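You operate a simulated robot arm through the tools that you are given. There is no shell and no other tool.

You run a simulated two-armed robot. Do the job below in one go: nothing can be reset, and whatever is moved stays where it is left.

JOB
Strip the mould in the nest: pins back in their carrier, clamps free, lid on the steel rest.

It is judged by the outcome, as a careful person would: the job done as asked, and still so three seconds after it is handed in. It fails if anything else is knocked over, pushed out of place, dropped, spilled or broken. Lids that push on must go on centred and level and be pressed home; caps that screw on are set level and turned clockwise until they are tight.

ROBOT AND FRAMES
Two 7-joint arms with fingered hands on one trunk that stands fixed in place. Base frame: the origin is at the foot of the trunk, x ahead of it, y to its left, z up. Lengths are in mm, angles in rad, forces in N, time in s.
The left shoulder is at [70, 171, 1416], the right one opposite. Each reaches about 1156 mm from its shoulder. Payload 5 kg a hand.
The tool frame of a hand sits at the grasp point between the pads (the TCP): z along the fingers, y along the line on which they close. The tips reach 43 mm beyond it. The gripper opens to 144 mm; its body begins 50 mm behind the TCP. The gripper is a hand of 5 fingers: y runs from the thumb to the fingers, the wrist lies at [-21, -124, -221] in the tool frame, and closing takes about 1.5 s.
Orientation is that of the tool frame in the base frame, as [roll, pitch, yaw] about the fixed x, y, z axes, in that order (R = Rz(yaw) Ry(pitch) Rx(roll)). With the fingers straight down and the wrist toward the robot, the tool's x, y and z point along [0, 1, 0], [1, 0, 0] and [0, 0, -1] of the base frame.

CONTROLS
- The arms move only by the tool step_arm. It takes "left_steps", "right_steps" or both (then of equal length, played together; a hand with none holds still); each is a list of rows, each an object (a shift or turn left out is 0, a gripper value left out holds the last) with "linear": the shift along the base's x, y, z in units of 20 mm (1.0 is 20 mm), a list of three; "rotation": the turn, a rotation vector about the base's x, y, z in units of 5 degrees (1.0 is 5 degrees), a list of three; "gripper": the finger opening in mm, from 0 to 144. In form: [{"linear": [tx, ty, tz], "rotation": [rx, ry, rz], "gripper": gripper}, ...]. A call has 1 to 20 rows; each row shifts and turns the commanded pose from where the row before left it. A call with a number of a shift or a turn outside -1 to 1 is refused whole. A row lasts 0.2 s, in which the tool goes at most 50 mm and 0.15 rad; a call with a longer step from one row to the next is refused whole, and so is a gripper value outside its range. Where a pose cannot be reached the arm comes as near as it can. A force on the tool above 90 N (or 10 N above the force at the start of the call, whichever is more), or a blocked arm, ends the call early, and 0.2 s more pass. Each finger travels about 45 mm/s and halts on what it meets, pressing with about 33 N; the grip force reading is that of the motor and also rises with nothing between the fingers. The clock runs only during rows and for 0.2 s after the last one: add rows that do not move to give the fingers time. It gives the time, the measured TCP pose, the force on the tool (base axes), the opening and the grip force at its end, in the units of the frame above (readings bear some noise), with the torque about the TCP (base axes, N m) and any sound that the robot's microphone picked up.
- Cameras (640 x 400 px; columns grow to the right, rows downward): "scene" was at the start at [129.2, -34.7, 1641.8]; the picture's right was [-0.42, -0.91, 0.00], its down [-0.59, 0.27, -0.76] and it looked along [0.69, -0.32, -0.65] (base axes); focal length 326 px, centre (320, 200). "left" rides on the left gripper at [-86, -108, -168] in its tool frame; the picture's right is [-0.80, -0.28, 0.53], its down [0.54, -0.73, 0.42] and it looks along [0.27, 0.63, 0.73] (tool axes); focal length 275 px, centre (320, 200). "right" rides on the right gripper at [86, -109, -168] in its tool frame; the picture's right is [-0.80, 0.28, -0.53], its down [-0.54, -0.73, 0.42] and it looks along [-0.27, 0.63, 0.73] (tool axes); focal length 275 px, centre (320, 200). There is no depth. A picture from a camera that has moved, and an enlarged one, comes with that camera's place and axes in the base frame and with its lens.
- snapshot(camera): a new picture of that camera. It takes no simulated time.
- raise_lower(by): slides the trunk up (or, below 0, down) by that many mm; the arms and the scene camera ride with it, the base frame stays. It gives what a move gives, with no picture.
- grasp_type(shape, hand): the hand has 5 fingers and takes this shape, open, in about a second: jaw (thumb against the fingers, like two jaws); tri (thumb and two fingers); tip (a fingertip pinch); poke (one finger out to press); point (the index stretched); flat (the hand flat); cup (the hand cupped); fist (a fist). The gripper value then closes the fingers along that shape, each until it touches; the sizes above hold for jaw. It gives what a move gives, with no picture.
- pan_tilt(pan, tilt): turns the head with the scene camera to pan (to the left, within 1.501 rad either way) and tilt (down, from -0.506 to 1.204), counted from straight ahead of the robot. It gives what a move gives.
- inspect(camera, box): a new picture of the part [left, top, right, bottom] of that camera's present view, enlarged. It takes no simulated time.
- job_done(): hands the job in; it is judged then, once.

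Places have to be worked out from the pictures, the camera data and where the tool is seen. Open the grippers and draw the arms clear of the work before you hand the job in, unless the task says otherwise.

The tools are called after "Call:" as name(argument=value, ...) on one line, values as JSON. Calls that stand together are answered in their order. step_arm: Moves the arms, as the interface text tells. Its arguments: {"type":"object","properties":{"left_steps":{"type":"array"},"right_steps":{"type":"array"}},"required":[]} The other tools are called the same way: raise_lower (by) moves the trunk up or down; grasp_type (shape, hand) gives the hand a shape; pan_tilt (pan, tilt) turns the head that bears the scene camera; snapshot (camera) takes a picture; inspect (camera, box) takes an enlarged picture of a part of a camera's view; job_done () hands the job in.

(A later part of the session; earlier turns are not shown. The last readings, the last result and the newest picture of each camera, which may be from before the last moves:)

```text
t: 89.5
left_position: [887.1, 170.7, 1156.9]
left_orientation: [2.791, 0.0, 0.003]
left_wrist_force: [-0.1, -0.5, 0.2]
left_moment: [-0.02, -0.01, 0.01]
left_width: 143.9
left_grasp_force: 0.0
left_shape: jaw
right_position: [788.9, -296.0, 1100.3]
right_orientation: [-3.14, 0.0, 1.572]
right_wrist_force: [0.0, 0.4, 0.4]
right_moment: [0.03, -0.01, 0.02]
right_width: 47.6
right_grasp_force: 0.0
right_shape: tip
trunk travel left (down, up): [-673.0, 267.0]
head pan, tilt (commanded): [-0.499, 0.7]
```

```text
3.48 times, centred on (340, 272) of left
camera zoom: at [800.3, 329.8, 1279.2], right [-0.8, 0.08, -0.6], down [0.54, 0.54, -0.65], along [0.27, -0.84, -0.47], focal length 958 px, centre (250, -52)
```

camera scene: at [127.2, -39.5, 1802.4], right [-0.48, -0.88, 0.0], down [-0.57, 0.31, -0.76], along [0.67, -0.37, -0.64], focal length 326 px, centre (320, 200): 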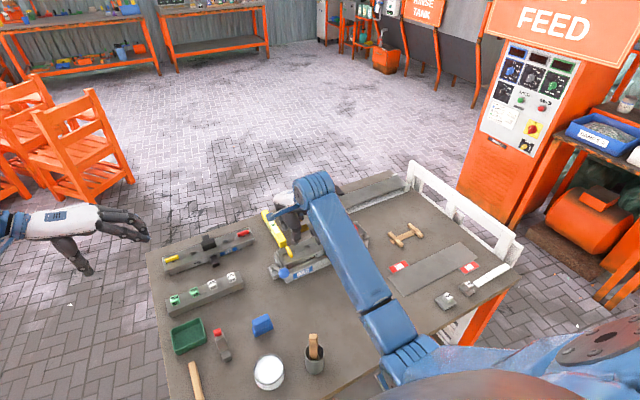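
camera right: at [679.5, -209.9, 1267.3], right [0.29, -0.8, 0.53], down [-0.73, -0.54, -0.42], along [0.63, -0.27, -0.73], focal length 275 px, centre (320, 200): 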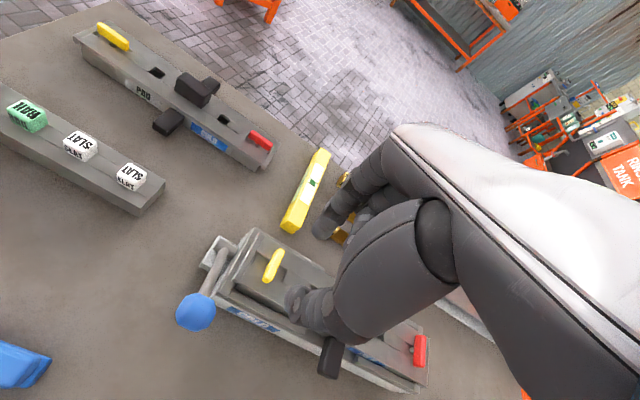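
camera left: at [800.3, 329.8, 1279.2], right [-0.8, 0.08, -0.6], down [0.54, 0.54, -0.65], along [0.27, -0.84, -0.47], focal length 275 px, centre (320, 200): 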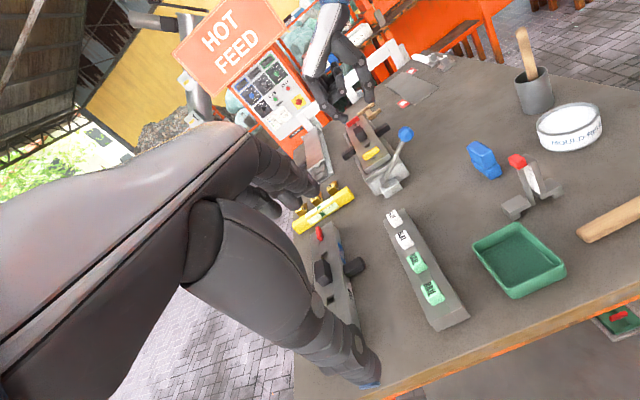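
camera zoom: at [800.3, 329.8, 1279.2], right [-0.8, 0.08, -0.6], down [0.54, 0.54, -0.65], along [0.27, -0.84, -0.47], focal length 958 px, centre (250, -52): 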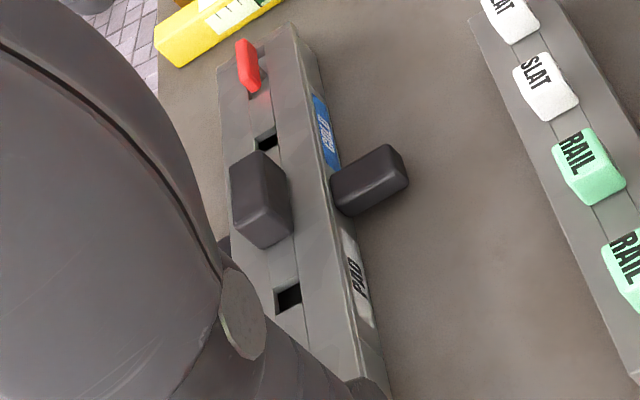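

Bars are squarely across their slots. To turn them I'll push with a single fingertip, so I switch the right hand to "point" here in free air and see where the index tip is.

Call:
grasp_type(hand="right", shape="point")

Call:
snapshot(camera="right")

Call:
inspect(camera="left", box=[280, 0, 440, 200])

Call:
inspect(camera="scene", box=[250, 170, 390, 290])

```text
t: 90.4
left_position: [885.5, 169.5, 1158.0]
left_orientation: [2.792, -0.001, 0.003]
left_wrist_force: [0.6, 0.7, 0.2]
left_moment: [0.04, -0.01, 0.04]
left_width: 143.8
left_grasp_force: 0.1
left_shape: jaw
right_position: [789.5, -295.0, 1099.7]
right_orientation: [-3.14, 0.0, 1.572]
right_wrist_force: [0.0, 0.6, -0.2]
right_moment: [0.0, -0.02, 0.01]
right_width: 136.3
right_grasp_force: 0.1
right_shape: point
trunk travel left (down, up): [-673.0, 267.0]
head pan, tilt (commanded): [-0.499, 0.7]
```

```text
taken
camera right: at [679.4, -210.0, 1267.2], right [0.28, -0.8, 0.53], down [-0.73, -0.54, -0.42], along [0.63, -0.27, -0.73], focal length 275 px, centre (320, 200)
```

right: 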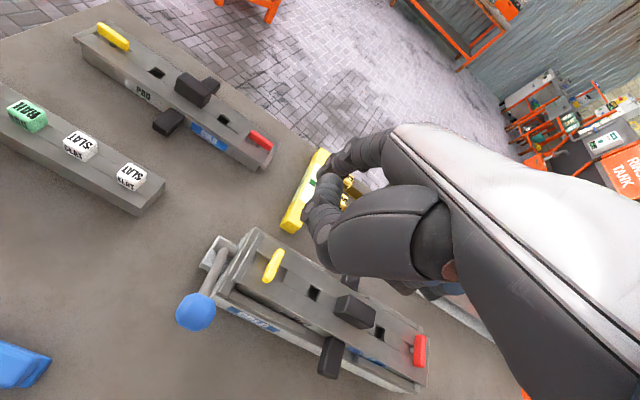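

```text
2.00 times, centred on (360, 100) of left
camera zoom: at [800.2, 329.4, 1279.4], right [-0.8, 0.08, -0.6], down [0.54, 0.54, -0.65], along [0.27, -0.84, -0.47], focal length 551 px, centre (240, 400)
```

zoom: 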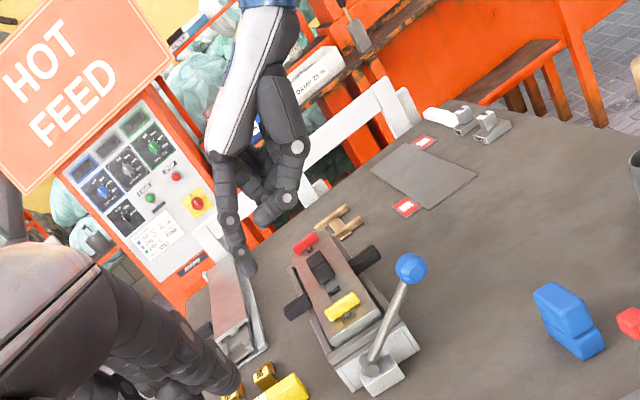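

```text
3.33 times, centred on (320, 230) of scene
camera zoom: at [127.0, -40.0, 1802.4], right [-0.48, -0.88, 0.0], down [-0.57, 0.31, -0.76], along [0.67, -0.37, -0.64], focal length 1088 px, centre (320, 100)
```

zoom: 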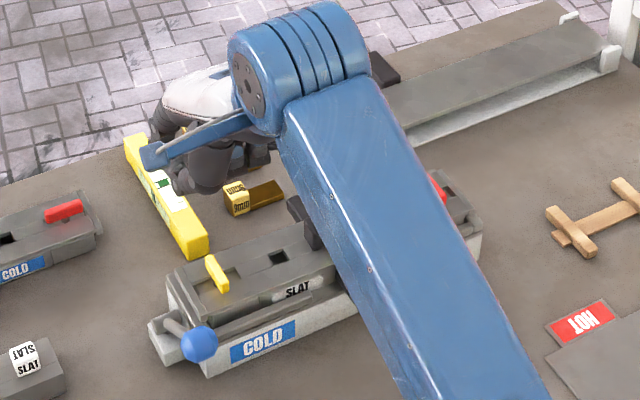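

Call:
inspect(camera="right", box=[270, 110, 430, 250])

Call:
inspect(camera="left", box=[330, 60, 400, 150])

```text
2.86 times, centred on (350, 180) of right
camera zoom: at [679.4, -210.0, 1267.2], right [0.28, -0.8, 0.53], down [-0.73, -0.54, -0.42], along [0.63, -0.27, -0.73], focal length 786 px, centre (234, 257)
```

zoom: 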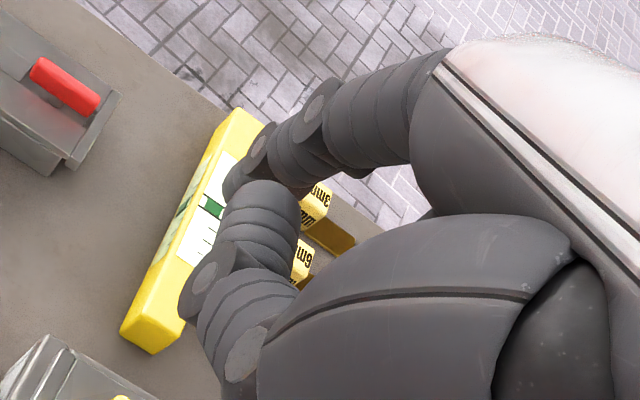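

```text
4.44 times, centred on (365, 105) of left
camera zoom: at [800.2, 329.4, 1279.4], right [-0.8, 0.08, -0.6], down [0.54, 0.54, -0.65], along [0.27, -0.84, -0.47], focal length 1224 px, centre (120, 622)
```

zoom: 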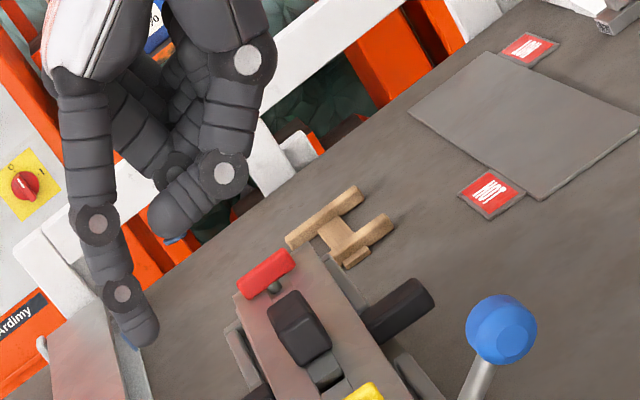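

In "point" the index tip lies about [+93, +16, −39] from the TCP. Yellow clamp pivot triangulates to ≈[821, −301]; I bring the fingertip beside the bar's near end on its −y side, still above the lid.

Call:
step_arm(right_steps=[{"linear": [-0.8, -0.4, -0.3]}, {"linear": [-0.8, -0.4, -0.5]}, {"linear": [-0.8, -0.4, -0.6]}, {"linear": [-0.8, -0.4, -0.6]}, {"linear": [-0.75, -0.3, -0.6]}, {"linear": [0, 0, -0.6]}, {}, {}])

Call:
inspect(camera="left", box=[335, 90, 425, 190])

Call:
snapshot(camera="right")

Call:
inspect(camera="scene", box=[250, 190, 390, 290])

```text
t: 92.2
left_position: [886.8, 169.3, 1159.1]
left_orientation: [2.792, 0.001, -0.001]
left_wrist_force: [0.0, -0.1, 0.3]
left_moment: [-0.01, 0.0, -0.01]
left_width: 143.6
left_grasp_force: 0.1
left_shape: jaw
right_position: [709.9, -334.6, 1034.6]
right_orientation: [3.14, 0.0, 1.571]
right_wrist_force: [-0.4, 0.5, 0.5]
right_moment: [-0.03, -0.02, 0.01]
right_width: 136.2
right_grasp_force: 0.0
right_shape: point
trunk travel left (down, up): [-673.0, 267.0]
head pan, tilt (commanded): [-0.499, 0.7]
```

```text
4.00 times, centred on (380, 140) of left
camera zoom: at [799.8, 329.3, 1279.7], right [-0.8, 0.08, -0.6], down [0.54, 0.54, -0.65], along [0.27, -0.84, -0.47], focal length 1101 px, centre (80, 440)
```

zoom: 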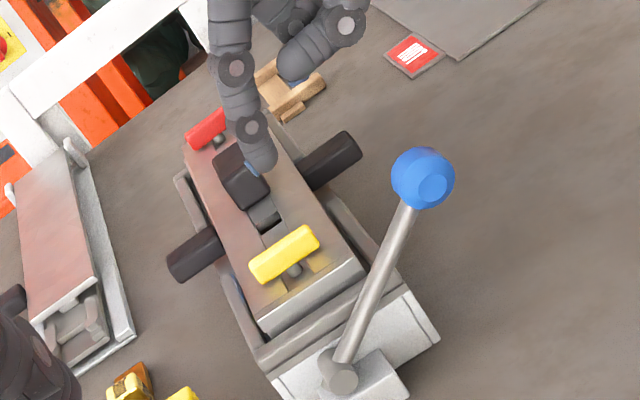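

```text
taken
camera right: at [599.1, -248.2, 1201.6], right [0.28, -0.8, 0.53], down [-0.73, -0.54, -0.42], along [0.63, -0.27, -0.73], focal length 275 px, centre (320, 200)
```

right: 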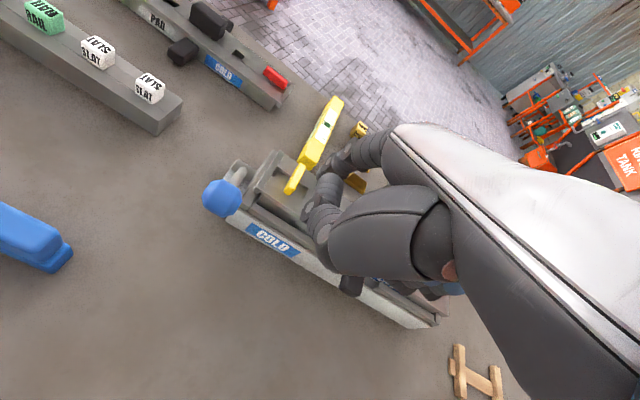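

```text
4.00 times, centred on (320, 240) of scene
camera zoom: at [126.3, -40.1, 1802.4], right [-0.48, -0.88, 0.0], down [-0.57, 0.31, -0.76], along [0.67, -0.37, -0.64], focal length 1306 px, centre (320, 40)
```

zoom: 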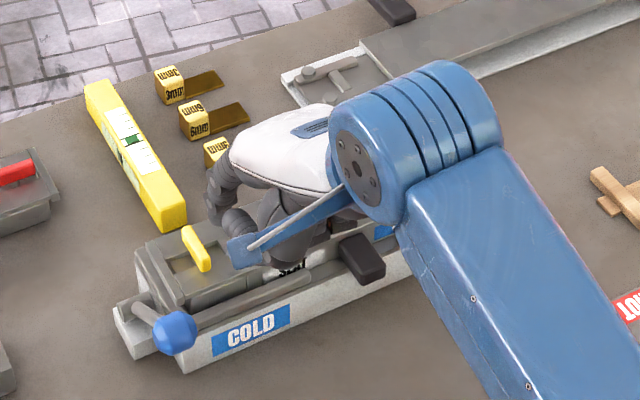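

Fingertip is at ≈[804, −318, 997], matching prediction. I lower 42 mm and check.

Call:
step_arm(right_steps=[{"linear": [0, 0, -0.7]}, {"linear": [0, 0, -0.7]}, {"linear": [0, 0, -0.7]}, {}])

Call:
inspect(camera="left", box=[335, 100, 415, 180])

Call:
inspect(camera="right", box=[240, 120, 380, 240])

```text
t: 93.2
left_position: [886.6, 170.5, 1158.9]
left_orientation: [2.791, 0.001, 0.001]
left_wrist_force: [-0.2, 0.8, -0.4]
left_moment: [-0.01, 0.0, 0.0]
left_width: 144.0
left_grasp_force: 0.1
left_shape: jaw
right_position: [711.5, -334.0, 991.0]
right_orientation: [-3.142, 0.0, 1.572]
right_wrist_force: [-0.4, -0.5, 0.9]
right_moment: [0.01, 0.03, -0.03]
right_width: 136.4
right_grasp_force: 0.0
right_shape: point
trunk travel left (down, up): [-673.0, 267.0]
head pan, tilt (commanded): [-0.499, 0.7]
```

```text
5.00 times, centred on (375, 140) of left
camera zoom: at [800.3, 329.5, 1279.3], right [-0.8, 0.08, -0.6], down [0.54, 0.54, -0.65], along [0.27, -0.84, -0.47], focal length 1376 px, centre (45, 500)
```

zoom: 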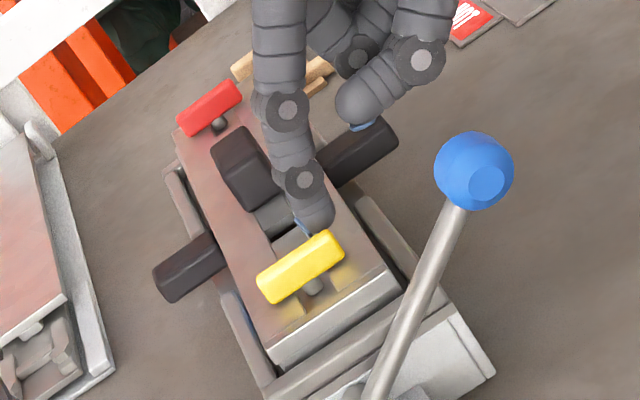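

```text
3.33 times, centred on (310, 180) of right
camera zoom: at [600.5, -247.6, 1158.4], right [0.29, -0.8, 0.53], down [-0.73, -0.54, -0.42], along [0.63, -0.27, -0.73], focal length 918 px, centre (353, 267)
```

zoom: 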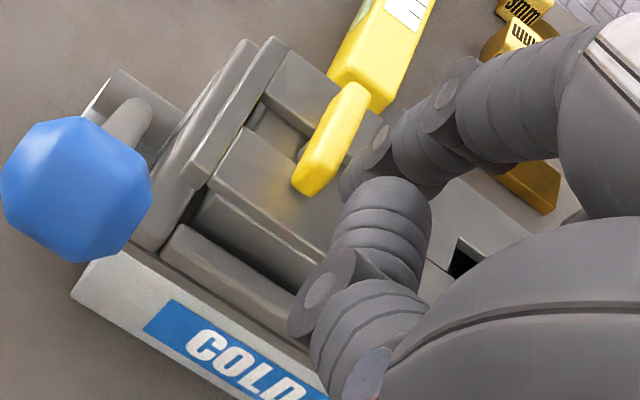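

The fingertip sits just behind the bar's near end. I lower 5 mm and make a gentle first push of 8 mm toward +y.

Call:
step_arm(right_steps=[{"linear": [0, 0, -0.25]}, {}, {"linear": [0, 0.2, 0]}, {"linear": [0, 0.2, 0]}, {}])

Call:
inspect(camera="left", box=[335, 100, 415, 180])

```text
t: 94.4
left_position: [887.6, 169.0, 1157.7]
left_orientation: [2.793, -0.001, -0.001]
left_wrist_force: [0.1, -0.6, 0.3]
left_moment: [-0.03, 0.0, -0.01]
left_width: 143.6
left_grasp_force: 0.0
left_shape: jaw
right_position: [711.0, -326.3, 986.9]
right_orientation: [-3.141, 0.0, 1.571]
right_wrist_force: [-0.5, -3.8, 0.6]
right_moment: [-0.13, -0.05, -0.33]
right_width: 136.3
right_grasp_force: 0.0
right_shape: point
trunk travel left (down, up): [-673.0, 267.0]
head pan, tilt (commanded): [-0.499, 0.7]
```

```text
5.00 times, centred on (375, 140) of left
camera zoom: at [800.2, 329.0, 1279.5], right [-0.8, 0.08, -0.6], down [0.54, 0.54, -0.65], along [0.27, -0.84, -0.47], focal length 1376 px, centre (45, 500)
```

zoom: 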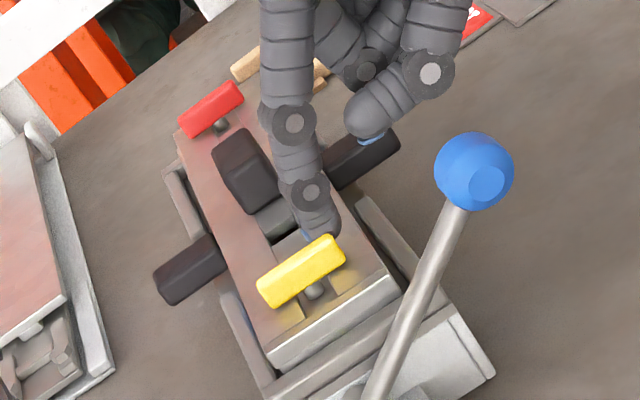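

Light contact (−3.8 N). I push on 6 mm more and look for rotation or a stop.

Call:
step_arm(right_steps=[{"linear": [0, 0.15, 0]}, {"linear": [0.0, 0.15, 0]}, {}])

Call:
inspect(camera="left", box=[335, 100, 415, 180])

```text
t: 95.2
left_position: [886.0, 168.3, 1158.6]
left_orientation: [2.794, 0.0, 0.0]
left_wrist_force: [0.9, -0.4, 1.5]
left_moment: [0.02, -0.01, 0.04]
left_width: 143.8
left_grasp_force: 0.1
left_shape: jaw
right_position: [709.4, -321.4, 987.2]
right_orientation: [3.141, 0.001, 1.571]
right_wrist_force: [-1.1, -10.4, 1.4]
right_moment: [-0.23, -0.13, -0.86]
right_width: 136.3
right_grasp_force: 0.0
right_shape: point
trunk travel left (down, up): [-673.0, 267.0]
head pan, tilt (commanded): [-0.499, 0.7]
```

```text
5.00 times, centred on (375, 140) of left
camera zoom: at [800.1, 328.1, 1279.8], right [-0.8, 0.08, -0.6], down [0.54, 0.54, -0.65], along [0.27, -0.84, -0.47], focal length 1376 px, centre (45, 500)
```

zoom: 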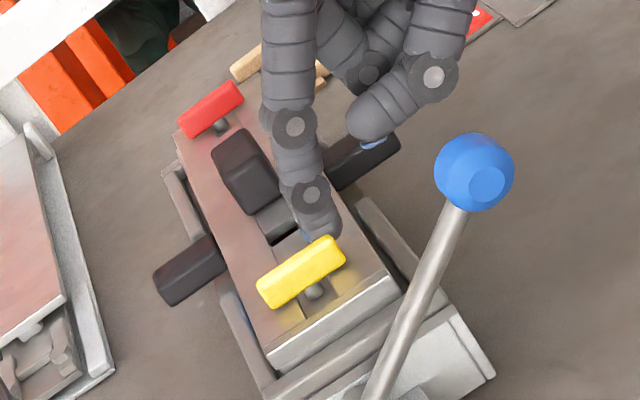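

The bar hasn't turned yet at 10 N. I push another 8 mm to see whether it gives way or is against a stop.

Call:
step_arm(right_steps=[{"linear": [0, 0.2, 0]}, {"linear": [0.0, 0.2, 0]}, {}])

Call:
inspect(camera="left", box=[335, 100, 415, 180])

Call:
inspect(camera="right", box=[240, 120, 380, 240])

```text
t: 96.0
left_position: [886.4, 168.2, 1158.5]
left_orientation: [2.795, 0.0, 0.0]
left_wrist_force: [0.8, 1.3, -0.8]
left_moment: [-0.06, -0.01, -0.02]
left_width: 143.6
left_grasp_force: 0.1
left_shape: jaw
right_position: [711.0, -314.6, 986.7]
right_orientation: [3.14, 0.0, 1.569]
right_wrist_force: [-1.8, -20.4, 3.2]
right_moment: [-0.57, -0.16, -1.75]
right_width: 136.4
right_grasp_force: 0.2
right_shape: point
trunk travel left (down, up): [-673.0, 267.0]
head pan, tilt (commanded): [-0.499, 0.7]
```

```text
5.00 times, centred on (375, 140) of left
camera zoom: at [800.1, 327.0, 1280.1], right [-0.8, 0.09, -0.6], down [0.54, 0.54, -0.65], along [0.27, -0.84, -0.47], focal length 1376 px, centre (45, 500)
```

zoom: 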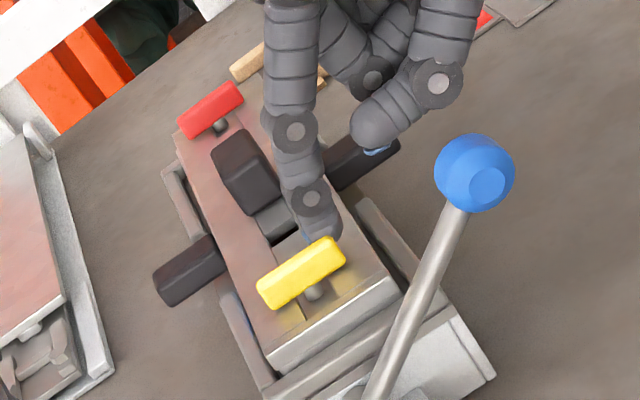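

```text
3.33 times, centred on (310, 180) of right
camera zoom: at [601.5, -228.0, 1153.6], right [0.28, -0.8, 0.53], down [-0.73, -0.54, -0.42], along [0.63, -0.27, -0.73], focal length 918 px, centre (353, 267)
```

zoom: 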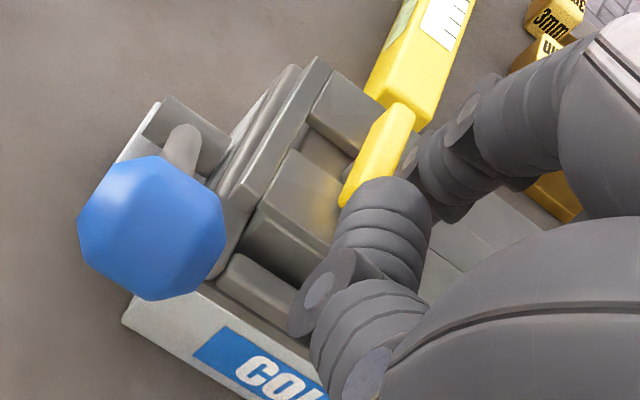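

No rotation at 20 N: that sense is against its stop. I back off, raise, and move to push the far end of the bar toward +y instead (the opposite sense).

Call:
step_arm(right_steps=[{"linear": [0, -0.6, 0]}, {"linear": [0, -0.6, 0]}, {"linear": [0, 0, 0.7]}, {"linear": [0, 0, 0.7]}, {"linear": [0.6, 0, 0]}, {"linear": [0.6, 0, 0]}, {"linear": [0.6, 0, 0]}, {}, {}])

Call:
inspect(camera="left", box=[335, 100, 415, 180])

Call:
inspect(camera="right", box=[240, 120, 380, 240])

```text
t: 98.0
left_position: [886.1, 170.0, 1158.0]
left_orientation: [2.792, 0.001, 0.001]
left_wrist_force: [-0.1, 0.4, 0.2]
left_moment: [0.02, -0.01, 0.01]
left_width: 143.7
left_grasp_force: 0.1
left_shape: jaw
right_position: [746.9, -335.6, 1014.2]
right_orientation: [3.141, 0.001, 1.573]
right_wrist_force: [-0.6, 0.0, -0.5]
right_moment: [0.02, -0.02, 0.01]
right_width: 136.2
right_grasp_force: 0.0
right_shape: point
trunk travel left (down, up): [-673.0, 267.0]
head pan, tilt (commanded): [-0.499, 0.7]
```

```text
5.00 times, centred on (375, 140) of left
camera zoom: at [800.1, 329.5, 1279.4], right [-0.8, 0.08, -0.6], down [0.54, 0.54, -0.65], along [0.27, -0.84, -0.47], focal length 1376 px, centre (45, 500)
```

zoom: 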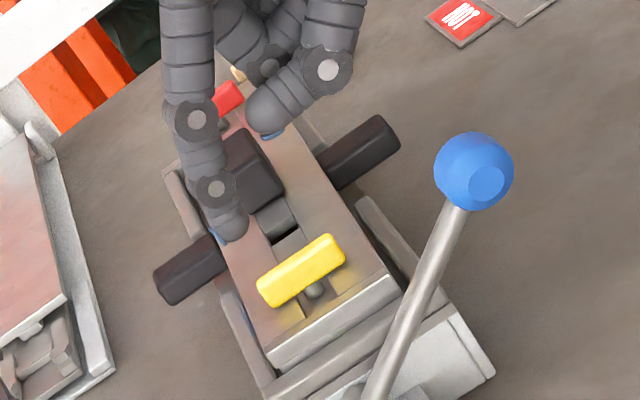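

```text
3.33 times, centred on (310, 180) of right
camera zoom: at [637.0, -249.1, 1181.2], right [0.29, -0.8, 0.53], down [-0.73, -0.54, -0.42], along [0.63, -0.27, -0.73], focal length 918 px, centre (353, 267)
```

zoom: 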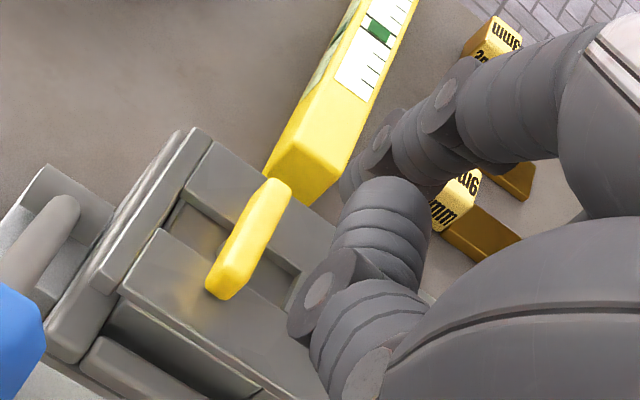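

The bar is unchanged. I lower 27 mm beside its far end and push gently toward +y.

Call:
step_arm(right_steps=[{"linear": [-0.1, 0, -0.7]}, {"linear": [0, 0, -0.65]}, {}, {"linear": [0, 0.25, 0]}, {"linear": [0, 0.25, 0]}, {}])

Call:
inspect(camera="left", box=[335, 100, 415, 180])

```text
t: 99.4
left_position: [885.8, 167.2, 1158.0]
left_orientation: [2.793, 0.002, -0.001]
left_wrist_force: [0.2, 1.2, -0.2]
left_moment: [-0.01, -0.02, 0.0]
left_width: 143.8
left_grasp_force: 0.3
left_shape: jaw
right_position: [744.2, -326.5, 988.0]
right_orientation: [3.141, -0.001, 1.573]
right_wrist_force: [-0.8, -4.2, -0.8]
right_moment: [-0.14, 0.03, -0.36]
right_width: 136.1
right_grasp_force: 0.0
right_shape: point
trunk travel left (down, up): [-673.0, 267.0]
head pan, tilt (commanded): [-0.499, 0.7]
```

```text
5.00 times, centred on (375, 140) of left
camera zoom: at [800.3, 328.5, 1279.5], right [-0.8, 0.08, -0.6], down [0.54, 0.54, -0.65], along [0.27, -0.84, -0.47], focal length 1376 px, centre (45, 500)
```

zoom: 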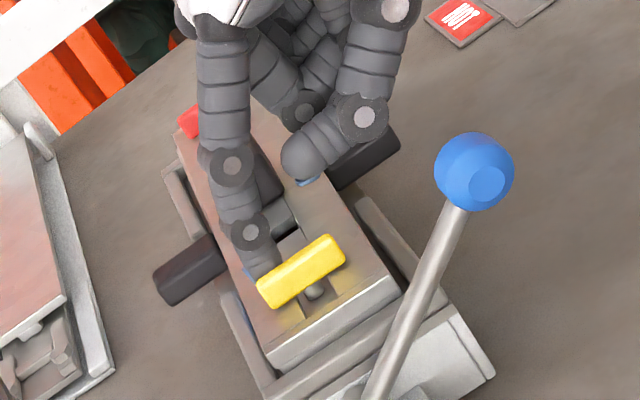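

Call:
step_arm(right_steps=[{"linear": [0, 0.25, 0]}, {"linear": [0, 0.25, 0]}, {}])

Call:
inspect(camera="left", box=[335, 100, 415, 180])

```text
t: 100.2
left_position: [886.6, 169.9, 1157.1]
left_orientation: [2.792, 0.0, 0.002]
left_wrist_force: [-0.4, 0.7, -1.1]
left_moment: [0.01, 0.0, -0.02]
left_width: 143.9
left_grasp_force: 0.0
left_shape: jaw
right_position: [746.8, -314.6, 988.6]
right_orientation: [3.14, 0.0, 1.572]
right_wrist_force: [0.2, -5.0, 0.9]
right_moment: [-0.16, -0.06, -0.42]
right_width: 136.3
right_grasp_force: 0.0
right_shape: point
trunk travel left (down, up): [-673.0, 267.0]
head pan, tilt (commanded): [-0.499, 0.7]
```

```text
5.00 times, centred on (375, 140) of left
camera zoom: at [800.2, 329.2, 1279.4], right [-0.8, 0.08, -0.6], down [0.54, 0.54, -0.65], along [0.27, -0.84, -0.47], focal length 1376 px, centre (45, 500)
```

zoom: 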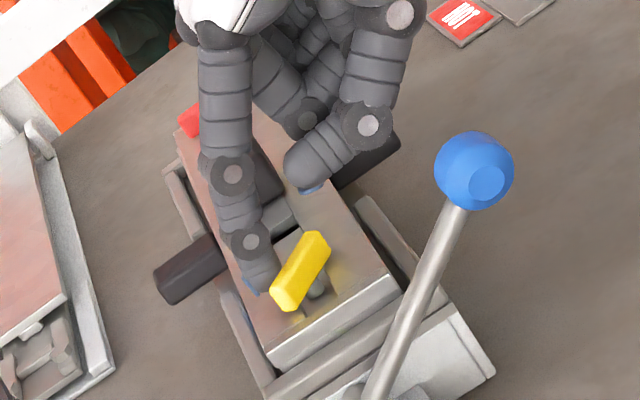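

It turns freely this way (≈5 N, counter-clockwise). I follow the arc: more +y with a little −x.

Call:
step_arm(right_steps=[{"linear": [0, 0.25, 0]}, {"linear": [-0.05, 0.25, 0]}, {"linear": [-0.1, 0.2, 0]}, {}])

Call:
inspect(camera="left", box=[335, 100, 415, 180])

Call:
inspect(camera="right", box=[240, 120, 380, 240])

```text
t: 101.2
left_position: [886.2, 170.8, 1157.1]
left_orientation: [2.791, 0.0, 0.001]
left_wrist_force: [0.0, -0.7, -0.1]
left_moment: [0.01, -0.01, 0.05]
left_width: 143.6
left_grasp_force: 0.0
left_shape: jaw
right_position: [743.7, -300.2, 987.8]
right_orientation: [-3.141, 0.001, 1.572]
right_wrist_force: [2.7, -1.8, 0.4]
right_moment: [-0.02, -0.07, -0.05]
right_width: 0.0
right_grasp_force: 0.1
right_shape: point
trunk travel left (down, up): [-673.0, 267.0]
head pan, tilt (commanded): [-0.499, 0.7]
```

```text
5.00 times, centred on (375, 140) of left
camera zoom: at [800.4, 329.7, 1279.2], right [-0.8, 0.08, -0.6], down [0.54, 0.54, -0.65], along [0.27, -0.84, -0.47], focal length 1376 px, centre (45, 500)
```

zoom: 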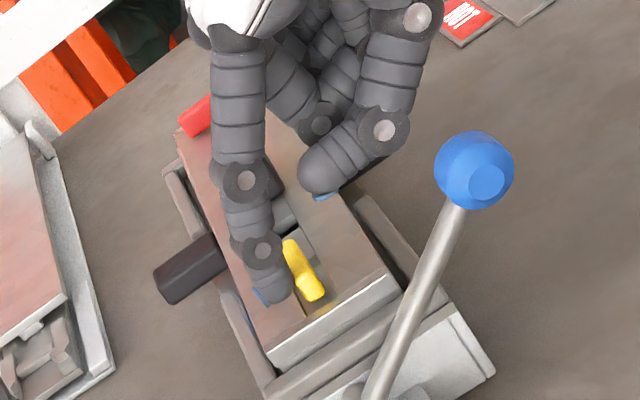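

```text
3.33 times, centred on (310, 180) of right
camera zoom: at [633.2, -214.9, 1155.2], right [0.29, -0.8, 0.53], down [-0.72, -0.54, -0.42], along [0.63, -0.27, -0.73], focal length 918 px, centre (353, 267)
```

zoom: 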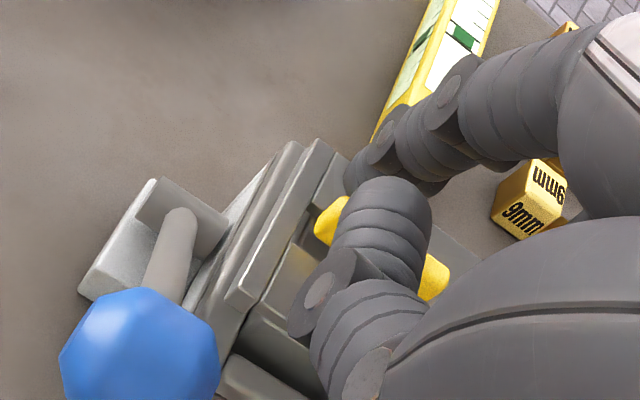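

The yellow bar is nearly in line with the slot. I lift the finger away and inspect the angle.

Call:
step_arm(right_steps=[{"linear": [0.15, 0, 0]}, {"linear": [0.1, -0.1, 0.7]}, {"linear": [0, 0, 0.8]}, {"linear": [0, -1, 0.8]}, {"linear": [0, -1, 0]}, {"linear": [0, -1, 0]}, {"linear": [0, -1, 0]}, {}])

Call:
inspect(camera="left", box=[345, 120, 405, 180])

Call:
snapshot(camera="right")

Call:
inspect(camera="scene", box=[265, 225, 335, 285])

```text
t: 103.0
left_position: [886.8, 168.9, 1157.0]
left_orientation: [2.793, -0.001, 0.003]
left_wrist_force: [0.1, -0.3, -0.8]
left_moment: [-0.03, 0.01, 0.0]
left_width: 143.6
left_grasp_force: 0.1
left_shape: jaw
right_position: [747.0, -383.9, 1035.0]
right_orientation: [3.141, -0.001, 1.572]
right_wrist_force: [-0.5, -0.1, -0.1]
right_moment: [0.0, -0.01, 0.03]
right_width: 0.3
right_grasp_force: 0.0
right_shape: point
trunk travel left (down, up): [-673.0, 267.0]
head pan, tilt (commanded): [-0.499, 0.7]
```

```text
6.67 times, centred on (375, 150) of left
camera zoom: at [800.3, 329.6, 1279.3], right [-0.8, 0.08, -0.6], down [0.54, 0.54, -0.65], along [0.27, -0.84, -0.47], focal length 1835 px, centre (-47, 533)
```

zoom: 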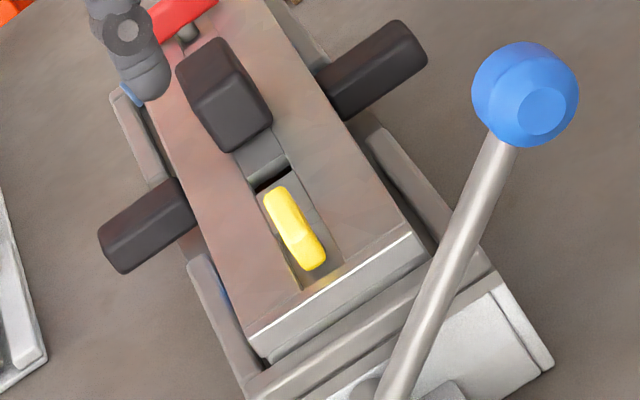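

```text
taken
camera right: at [636.5, -298.4, 1202.5], right [0.29, -0.8, 0.53], down [-0.72, -0.54, -0.42], along [0.63, -0.27, -0.73], focal length 275 px, centre (320, 200)
```

right: 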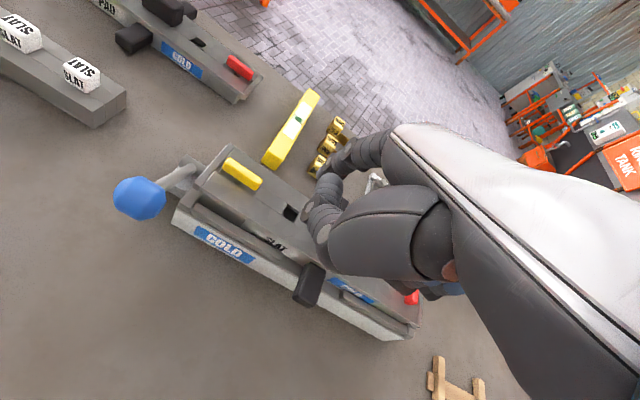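

```text
6.67 times, centred on (300, 255) of scene
camera zoom: at [127.1, -39.7, 1802.4], right [-0.48, -0.88, 0.0], down [-0.57, 0.31, -0.76], along [0.67, -0.37, -0.64], focal length 2176 px, centre (453, -167)
```

zoom: 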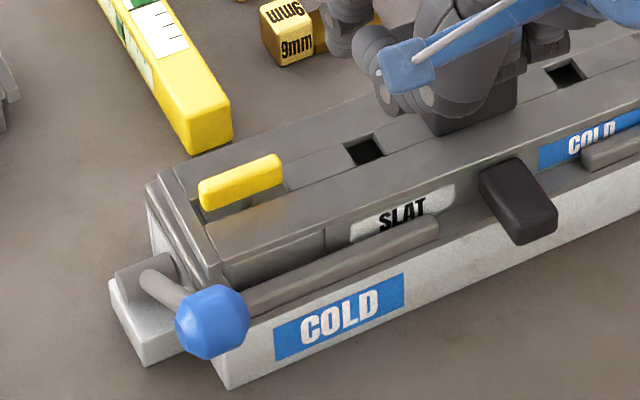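

Yellow clamp is in line with its slot, like PAD's free ones. Now the red one (pivot ≈[820, −563]): I move the fingertip to its far end's −y side, above the lid.

Call:
step_arm(right_steps=[{"linear": [0, -0.8, 0.2]}, {"linear": [0, -1, 0]}, {"linear": [0, -1, 0]}, {"linear": [0, -1, 0]}, {"linear": [0, -1, 0]}, {"linear": [0, -1, 0]}, {"linear": [0, -1, 0]}, {"linear": [0, -1, 0]}, {"linear": [0, -1, 0]}, {"linear": [0, -1, 0]}, {"linear": [0, -0.8, 0]}, {}, {}])

Call:
inspect(camera="left", box=[330, 90, 400, 160])

Call:
snapshot(camera="right")

Call:
inspect(camera="scene", box=[310, 170, 410, 260])

```text
t: 105.8
left_position: [886.3, 169.3, 1158.0]
left_orientation: [2.791, 0.001, 0.002]
left_wrist_force: [-0.3, -0.2, 0.1]
left_moment: [-0.03, -0.01, -0.01]
left_width: 143.8
left_grasp_force: 0.1
left_shape: jaw
right_position: [746.9, -595.1, 1037.5]
right_orientation: [3.141, 0.001, 1.573]
right_wrist_force: [0.1, -0.7, 0.7]
right_moment: [0.02, 0.03, -0.01]
right_width: 0.0
right_grasp_force: 0.1
right_shape: point
trunk travel left (down, up): [-673.0, 267.0]
head pan, tilt (commanded): [-0.499, 0.7]
```

```text
5.71 times, centred on (365, 125) of left
camera zoom: at [800.3, 329.5, 1279.3], right [-0.8, 0.08, -0.6], down [0.54, 0.54, -0.65], along [0.27, -0.84, -0.47], focal length 1573 px, centre (63, 629)
```

zoom: 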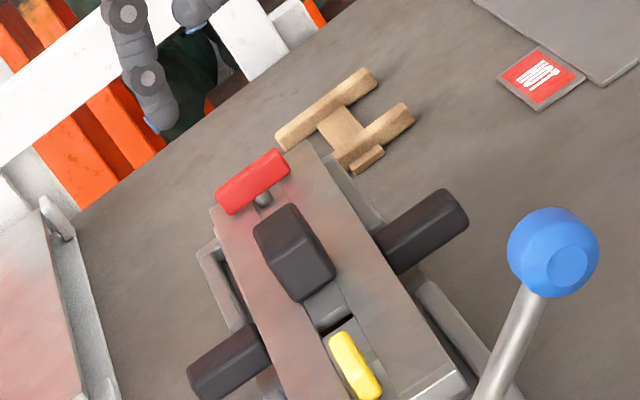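

```text
taken
camera right: at [636.9, -508.3, 1204.7], right [0.29, -0.8, 0.53], down [-0.73, -0.54, -0.42], along [0.63, -0.27, -0.73], focal length 275 px, centre (320, 200)
```

right: 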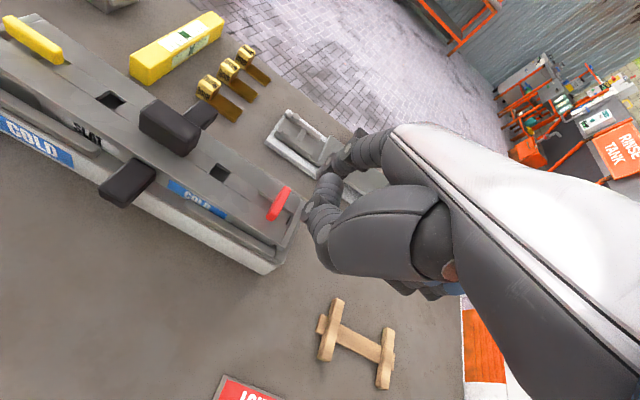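

```text
4.44 times, centred on (360, 215) of scene
camera zoom: at [127.1, -39.9, 1802.4], right [-0.48, -0.88, 0.0], down [-0.57, 0.31, -0.76], along [0.67, -0.37, -0.64], focal length 1451 px, centre (142, 133)
```

zoom: 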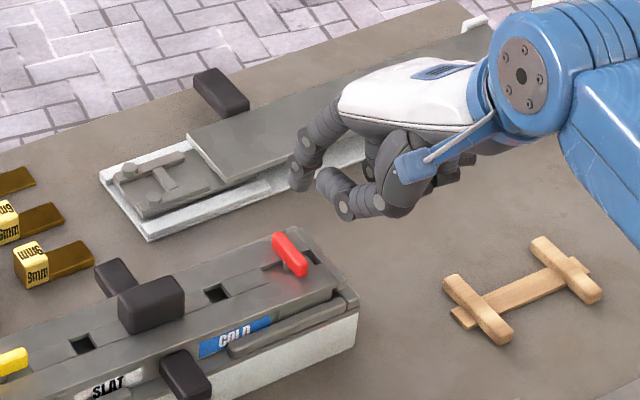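

Call:
inspect(camera="right", box=[230, 120, 370, 240])

```text
3.33 times, centred on (300, 180) of right
camera zoom: at [636.9, -508.3, 1204.7], right [0.29, -0.8, 0.53], down [-0.73, -0.54, -0.42], along [0.63, -0.27, -0.73], focal length 918 px, centre (387, 267)
```

zoom: 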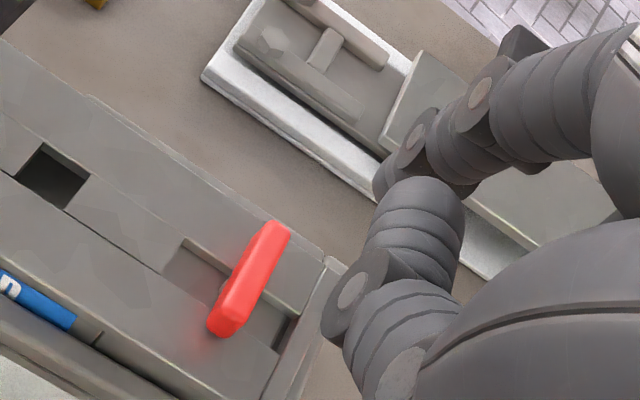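

Red pivot refines to ≈[817, −557]. I adjust and lower the fingertip beside the bar's far end.

Call:
step_arm(right_steps=[{"linear": [-0.3, 0.15, -0.6]}, {"linear": [0, 0, -0.7]}, {"linear": [0, 0, -0.7]}, {"linear": [0, 0, -0.4]}, {}, {}])

Call:
inspect(camera="left", box=[340, 90, 400, 150])

Call:
inspect(camera="right", box=[230, 120, 370, 240])

```text
t: 107.2
left_position: [887.4, 169.5, 1158.8]
left_orientation: [2.792, 0.0, 0.003]
left_wrist_force: [-0.6, 0.9, 0.2]
left_moment: [0.0, 0.02, -0.02]
left_width: 143.6
left_grasp_force: 0.0
left_shape: jaw
right_position: [741.7, -593.5, 989.3]
right_orientation: [3.142, 0.001, 1.573]
right_wrist_force: [-1.0, -0.7, 1.0]
right_moment: [0.0, 0.0, -0.01]
right_width: 0.0
right_grasp_force: 0.1
right_shape: point
trunk travel left (down, up): [-673.0, 267.0]
head pan, tilt (commanded): [-0.499, 0.7]
```

```text
6.67 times, centred on (370, 120) of left
camera zoom: at [800.3, 329.3, 1279.3], right [-0.8, 0.08, -0.6], down [0.54, 0.54, -0.65], along [0.27, -0.84, -0.47], focal length 1835 px, centre (-13, 733)
```

zoom: 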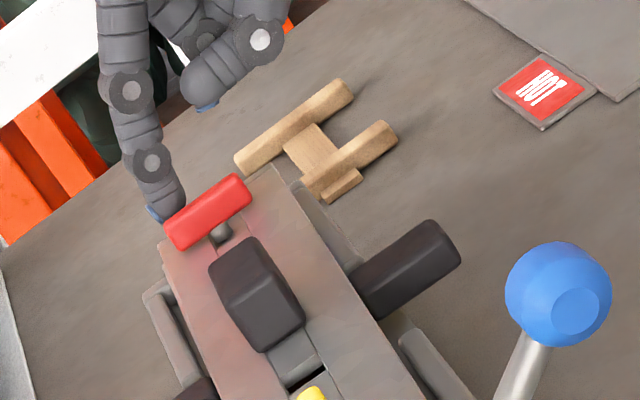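

```text
3.33 times, centred on (300, 180) of right
camera zoom: at [630.9, -507.5, 1157.3], right [0.28, -0.8, 0.53], down [-0.73, -0.54, -0.42], along [0.63, -0.27, -0.73], focal length 918 px, centre (387, 267)
```

zoom: 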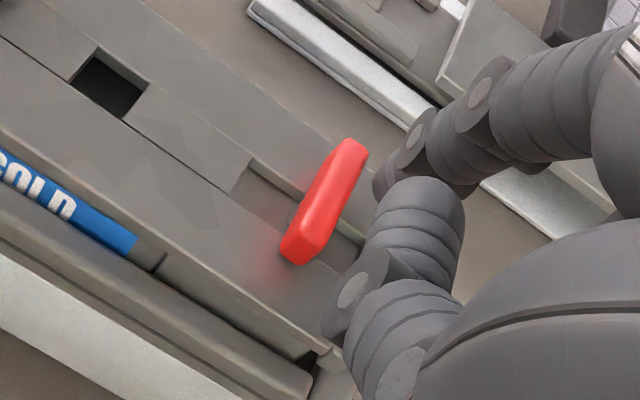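

In place. I push the far end gently toward +y and watch.

Call:
step_arm(right_steps=[{"linear": [0, 0.3, 0]}, {"linear": [0, 0.3, 0]}, {"linear": [0, 0.2, 0]}, {}])

Call:
inspect(camera="left", box=[340, 90, 400, 150])

```text
t: 108.2
left_position: [887.5, 170.0, 1158.0]
left_orientation: [2.793, 0.001, 0.001]
left_wrist_force: [0.5, 0.5, 0.8]
left_moment: [-0.01, 0.01, -0.01]
left_width: 143.9
left_grasp_force: 0.0
left_shape: jaw
right_position: [741.0, -576.3, 990.1]
right_orientation: [3.141, 0.002, 1.572]
right_wrist_force: [1.5, -5.1, 2.4]
right_moment: [-0.13, -0.16, -0.48]
right_width: 136.4
right_grasp_force: 0.0
right_shape: point
trunk travel left (down, up): [-673.0, 267.0]
head pan, tilt (commanded): [-0.499, 0.7]
```

```text
6.67 times, centred on (370, 120) of left
camera zoom: at [800.2, 329.6, 1279.4], right [-0.8, 0.08, -0.6], down [0.54, 0.54, -0.65], along [0.27, -0.84, -0.47], focal length 1835 px, centre (-13, 733)
```

zoom: 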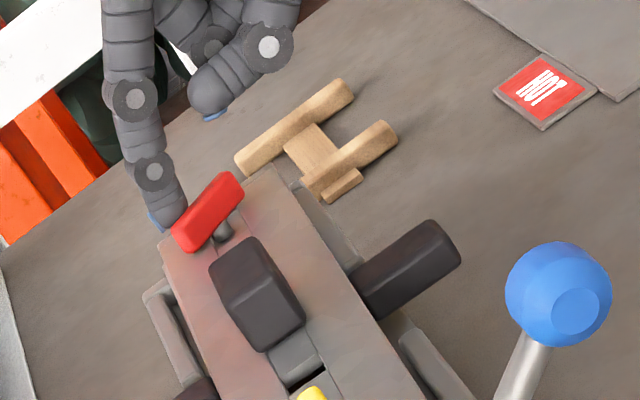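

It turns the same way. I follow the arc further.

Call:
step_arm(right_steps=[{"linear": [0.05, 0.25, 0]}, {"linear": [0, 0.25, 0]}, {"linear": [-0.05, 0.25, 0]}, {}])

Call:
inspect(camera="left", box=[340, 90, 400, 150])

Call:
inspect(camera="right", box=[230, 120, 370, 240])

```text
t: 109.2
left_position: [885.7, 170.7, 1157.6]
left_orientation: [2.792, 0.0, 0.002]
left_wrist_force: [-0.8, 0.6, 0.8]
left_moment: [0.01, -0.03, -0.02]
left_width: 143.5
left_grasp_force: 0.1
left_shape: jaw
right_position: [739.9, -561.0, 989.4]
right_orientation: [3.141, 0.001, 1.572]
right_wrist_force: [1.5, 0.0, 0.1]
right_moment: [0.04, -0.08, -0.02]
right_width: 0.0
right_grasp_force: 0.1
right_shape: point
trunk travel left (down, up): [-673.0, 267.0]
head pan, tilt (commanded): [-0.499, 0.7]
```

```text
6.67 times, centred on (370, 120) of left
camera zoom: at [800.0, 329.7, 1279.5], right [-0.8, 0.08, -0.6], down [0.54, 0.54, -0.65], along [0.27, -0.84, -0.47], focal length 1835 px, centre (-13, 733)
```

zoom: 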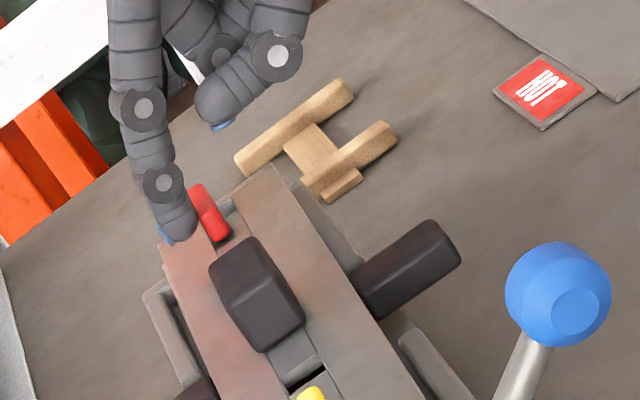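

```text
3.33 times, centred on (300, 180) of right
camera zoom: at [629.9, -474.2, 1156.8], right [0.29, -0.8, 0.53], down [-0.72, -0.54, -0.42], along [0.63, -0.27, -0.73], focal length 918 px, centre (387, 267)
```

zoom: 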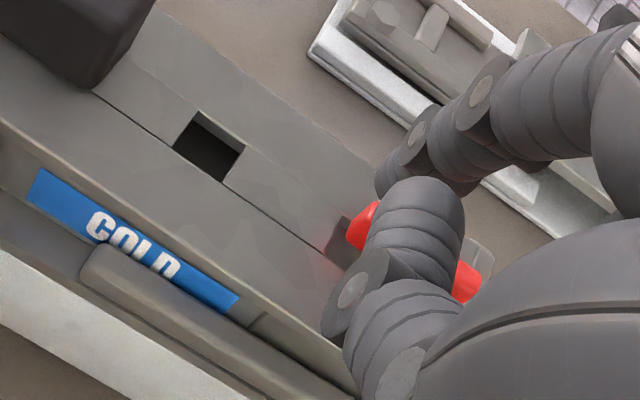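

The red bar swung into line. I withdraw the finger and check both clamps.

Call:
step_arm(right_steps=[{"linear": [0.15, 0, 0]}, {"linear": [0.1, 0, 0.7]}, {"linear": [0, 0, 0.8]}, {"linear": [0, 0, 1]}, {"linear": [-0.5, -1, 1]}, {"linear": [-1, -1, 0.5]}, {"linear": [-1, -1, 0]}, {"linear": [-1, -1, 0]}, {"linear": [-1, -0.5, 0]}, {}])

Call:
inspect(camera="left", box=[340, 100, 410, 180])

Call:
inspect(camera="scene", box=[265, 180, 385, 290])

Call:
snapshot(camera="right")

```text
t: 111.4
left_position: [885.8, 170.5, 1159.5]
left_orientation: [2.793, -0.001, 0.003]
left_wrist_force: [0.7, -0.4, -0.3]
left_moment: [-0.01, 0.0, 0.01]
left_width: 143.5
left_grasp_force: 0.1
left_shape: jaw
right_position: [655.1, -653.0, 1073.6]
right_orientation: [3.141, -0.001, 1.573]
right_wrist_force: [-0.1, -0.4, 0.3]
right_moment: [0.0, -0.02, -0.03]
right_width: 0.1
right_grasp_force: 0.0
right_shape: point
trunk travel left (down, up): [-673.0, 267.0]
head pan, tilt (commanded): [-0.499, 0.7]
```

```text
5.00 times, centred on (375, 140) of left
camera zoom: at [800.5, 329.7, 1279.1], right [-0.8, 0.08, -0.6], down [0.54, 0.54, -0.65], along [0.27, -0.84, -0.47], focal length 1376 px, centre (45, 500)
```

zoom: 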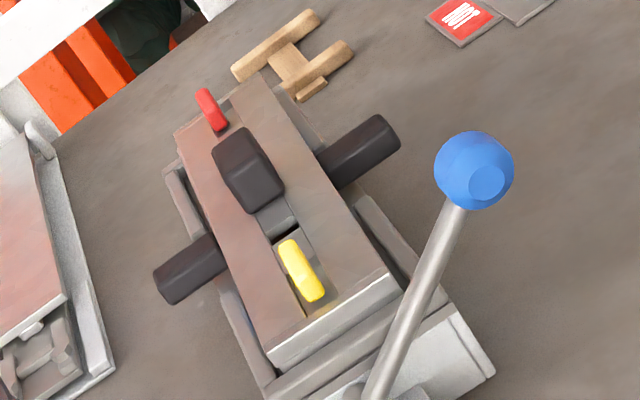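

```text
3.64 times, centred on (325, 235) of scene
camera zoom: at [127.4, -39.6, 1802.3], right [-0.48, -0.88, 0.0], down [-0.57, 0.31, -0.76], along [0.67, -0.37, -0.64], focal length 1187 px, centre (302, 73)
```

zoom: 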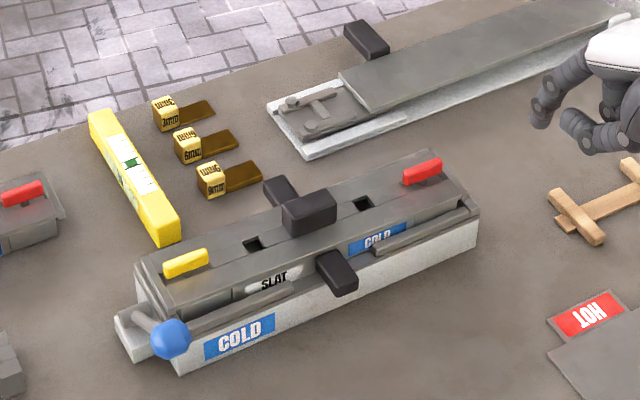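

```text
taken
camera right: at [545.2, -567.2, 1241.6], right [0.29, -0.8, 0.53], down [-0.72, -0.54, -0.42], along [0.63, -0.27, -0.73], focal length 275 px, centre (320, 200)
```

right: 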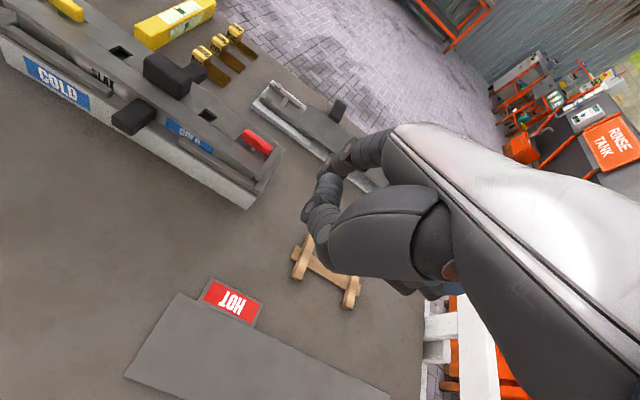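

Both bars look in line. I zoom to confirm each bar clears its slot.

Call:
inspect(camera="scene", box=[285, 235, 335, 275])

Call:
inspect(camera="scene", box=[355, 210, 395, 245])

Call:
inspect(camera="scene", box=[315, 215, 365, 255])

Call:
inspect(camera="left", box=[355, 110, 405, 165])

```text
10.00 times, centred on (310, 255) of scene
camera zoom: at [127.4, -39.6, 1802.3], right [-0.48, -0.88, 0.0], down [-0.57, 0.31, -0.76], along [0.67, -0.37, -0.64], focal length 3265 px, centre (420, -350)
```

zoom: 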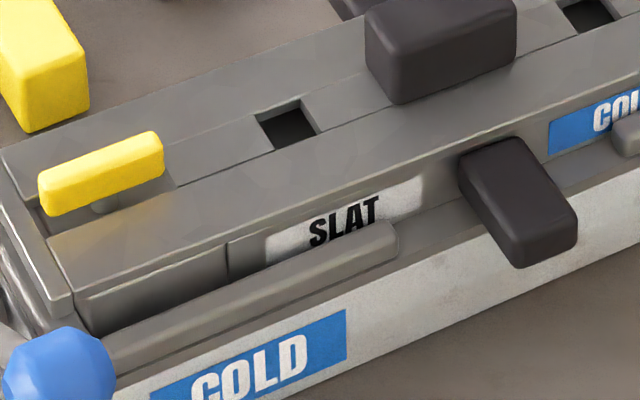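

```text
11.43 times, centred on (375, 228) of scene
camera zoom: at [127.4, -39.6, 1802.3], right [-0.48, -0.88, 0.0], down [-0.57, 0.31, -0.76], along [0.67, -0.37, -0.64], focal length 3731 px, centre (-309, -114)
```

zoom: 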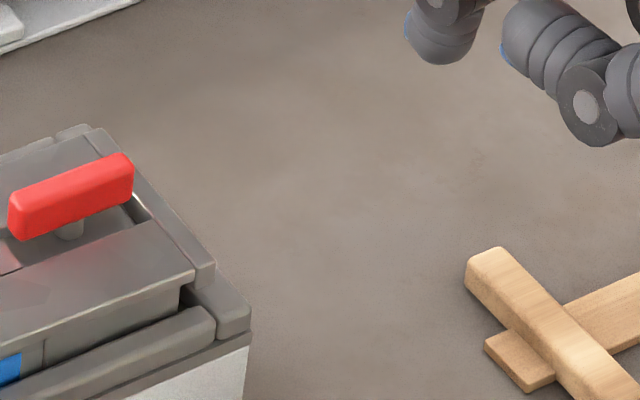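

```text
10.00 times, centred on (340, 235) of scene
camera zoom: at [127.4, -39.6, 1802.3], right [-0.48, -0.88, 0.0], down [-0.57, 0.31, -0.76], along [0.67, -0.37, -0.64], focal length 3265 px, centre (120, -150)
```

zoom: 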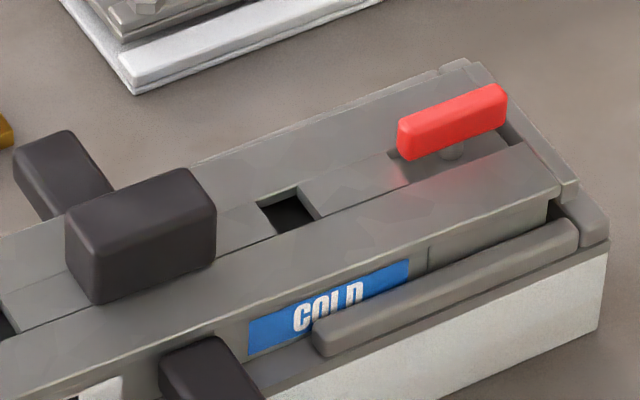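

```text
7.27 times, centred on (380, 138) of left
camera zoom: at [800.5, 329.7, 1279.1], right [-0.8, 0.08, -0.6], down [0.54, 0.54, -0.65], along [0.27, -0.84, -0.47], focal length 2002 px, centre (-116, 654)
```

zoom: 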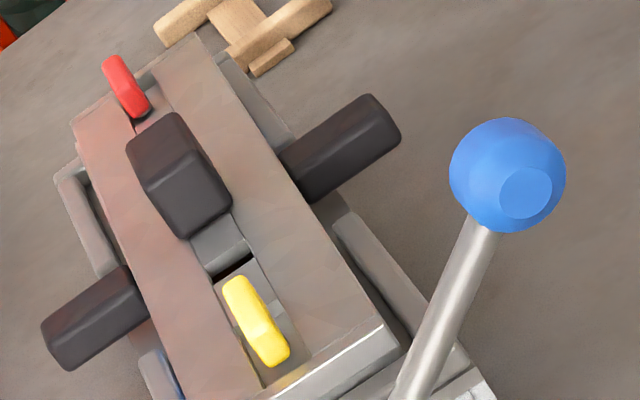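

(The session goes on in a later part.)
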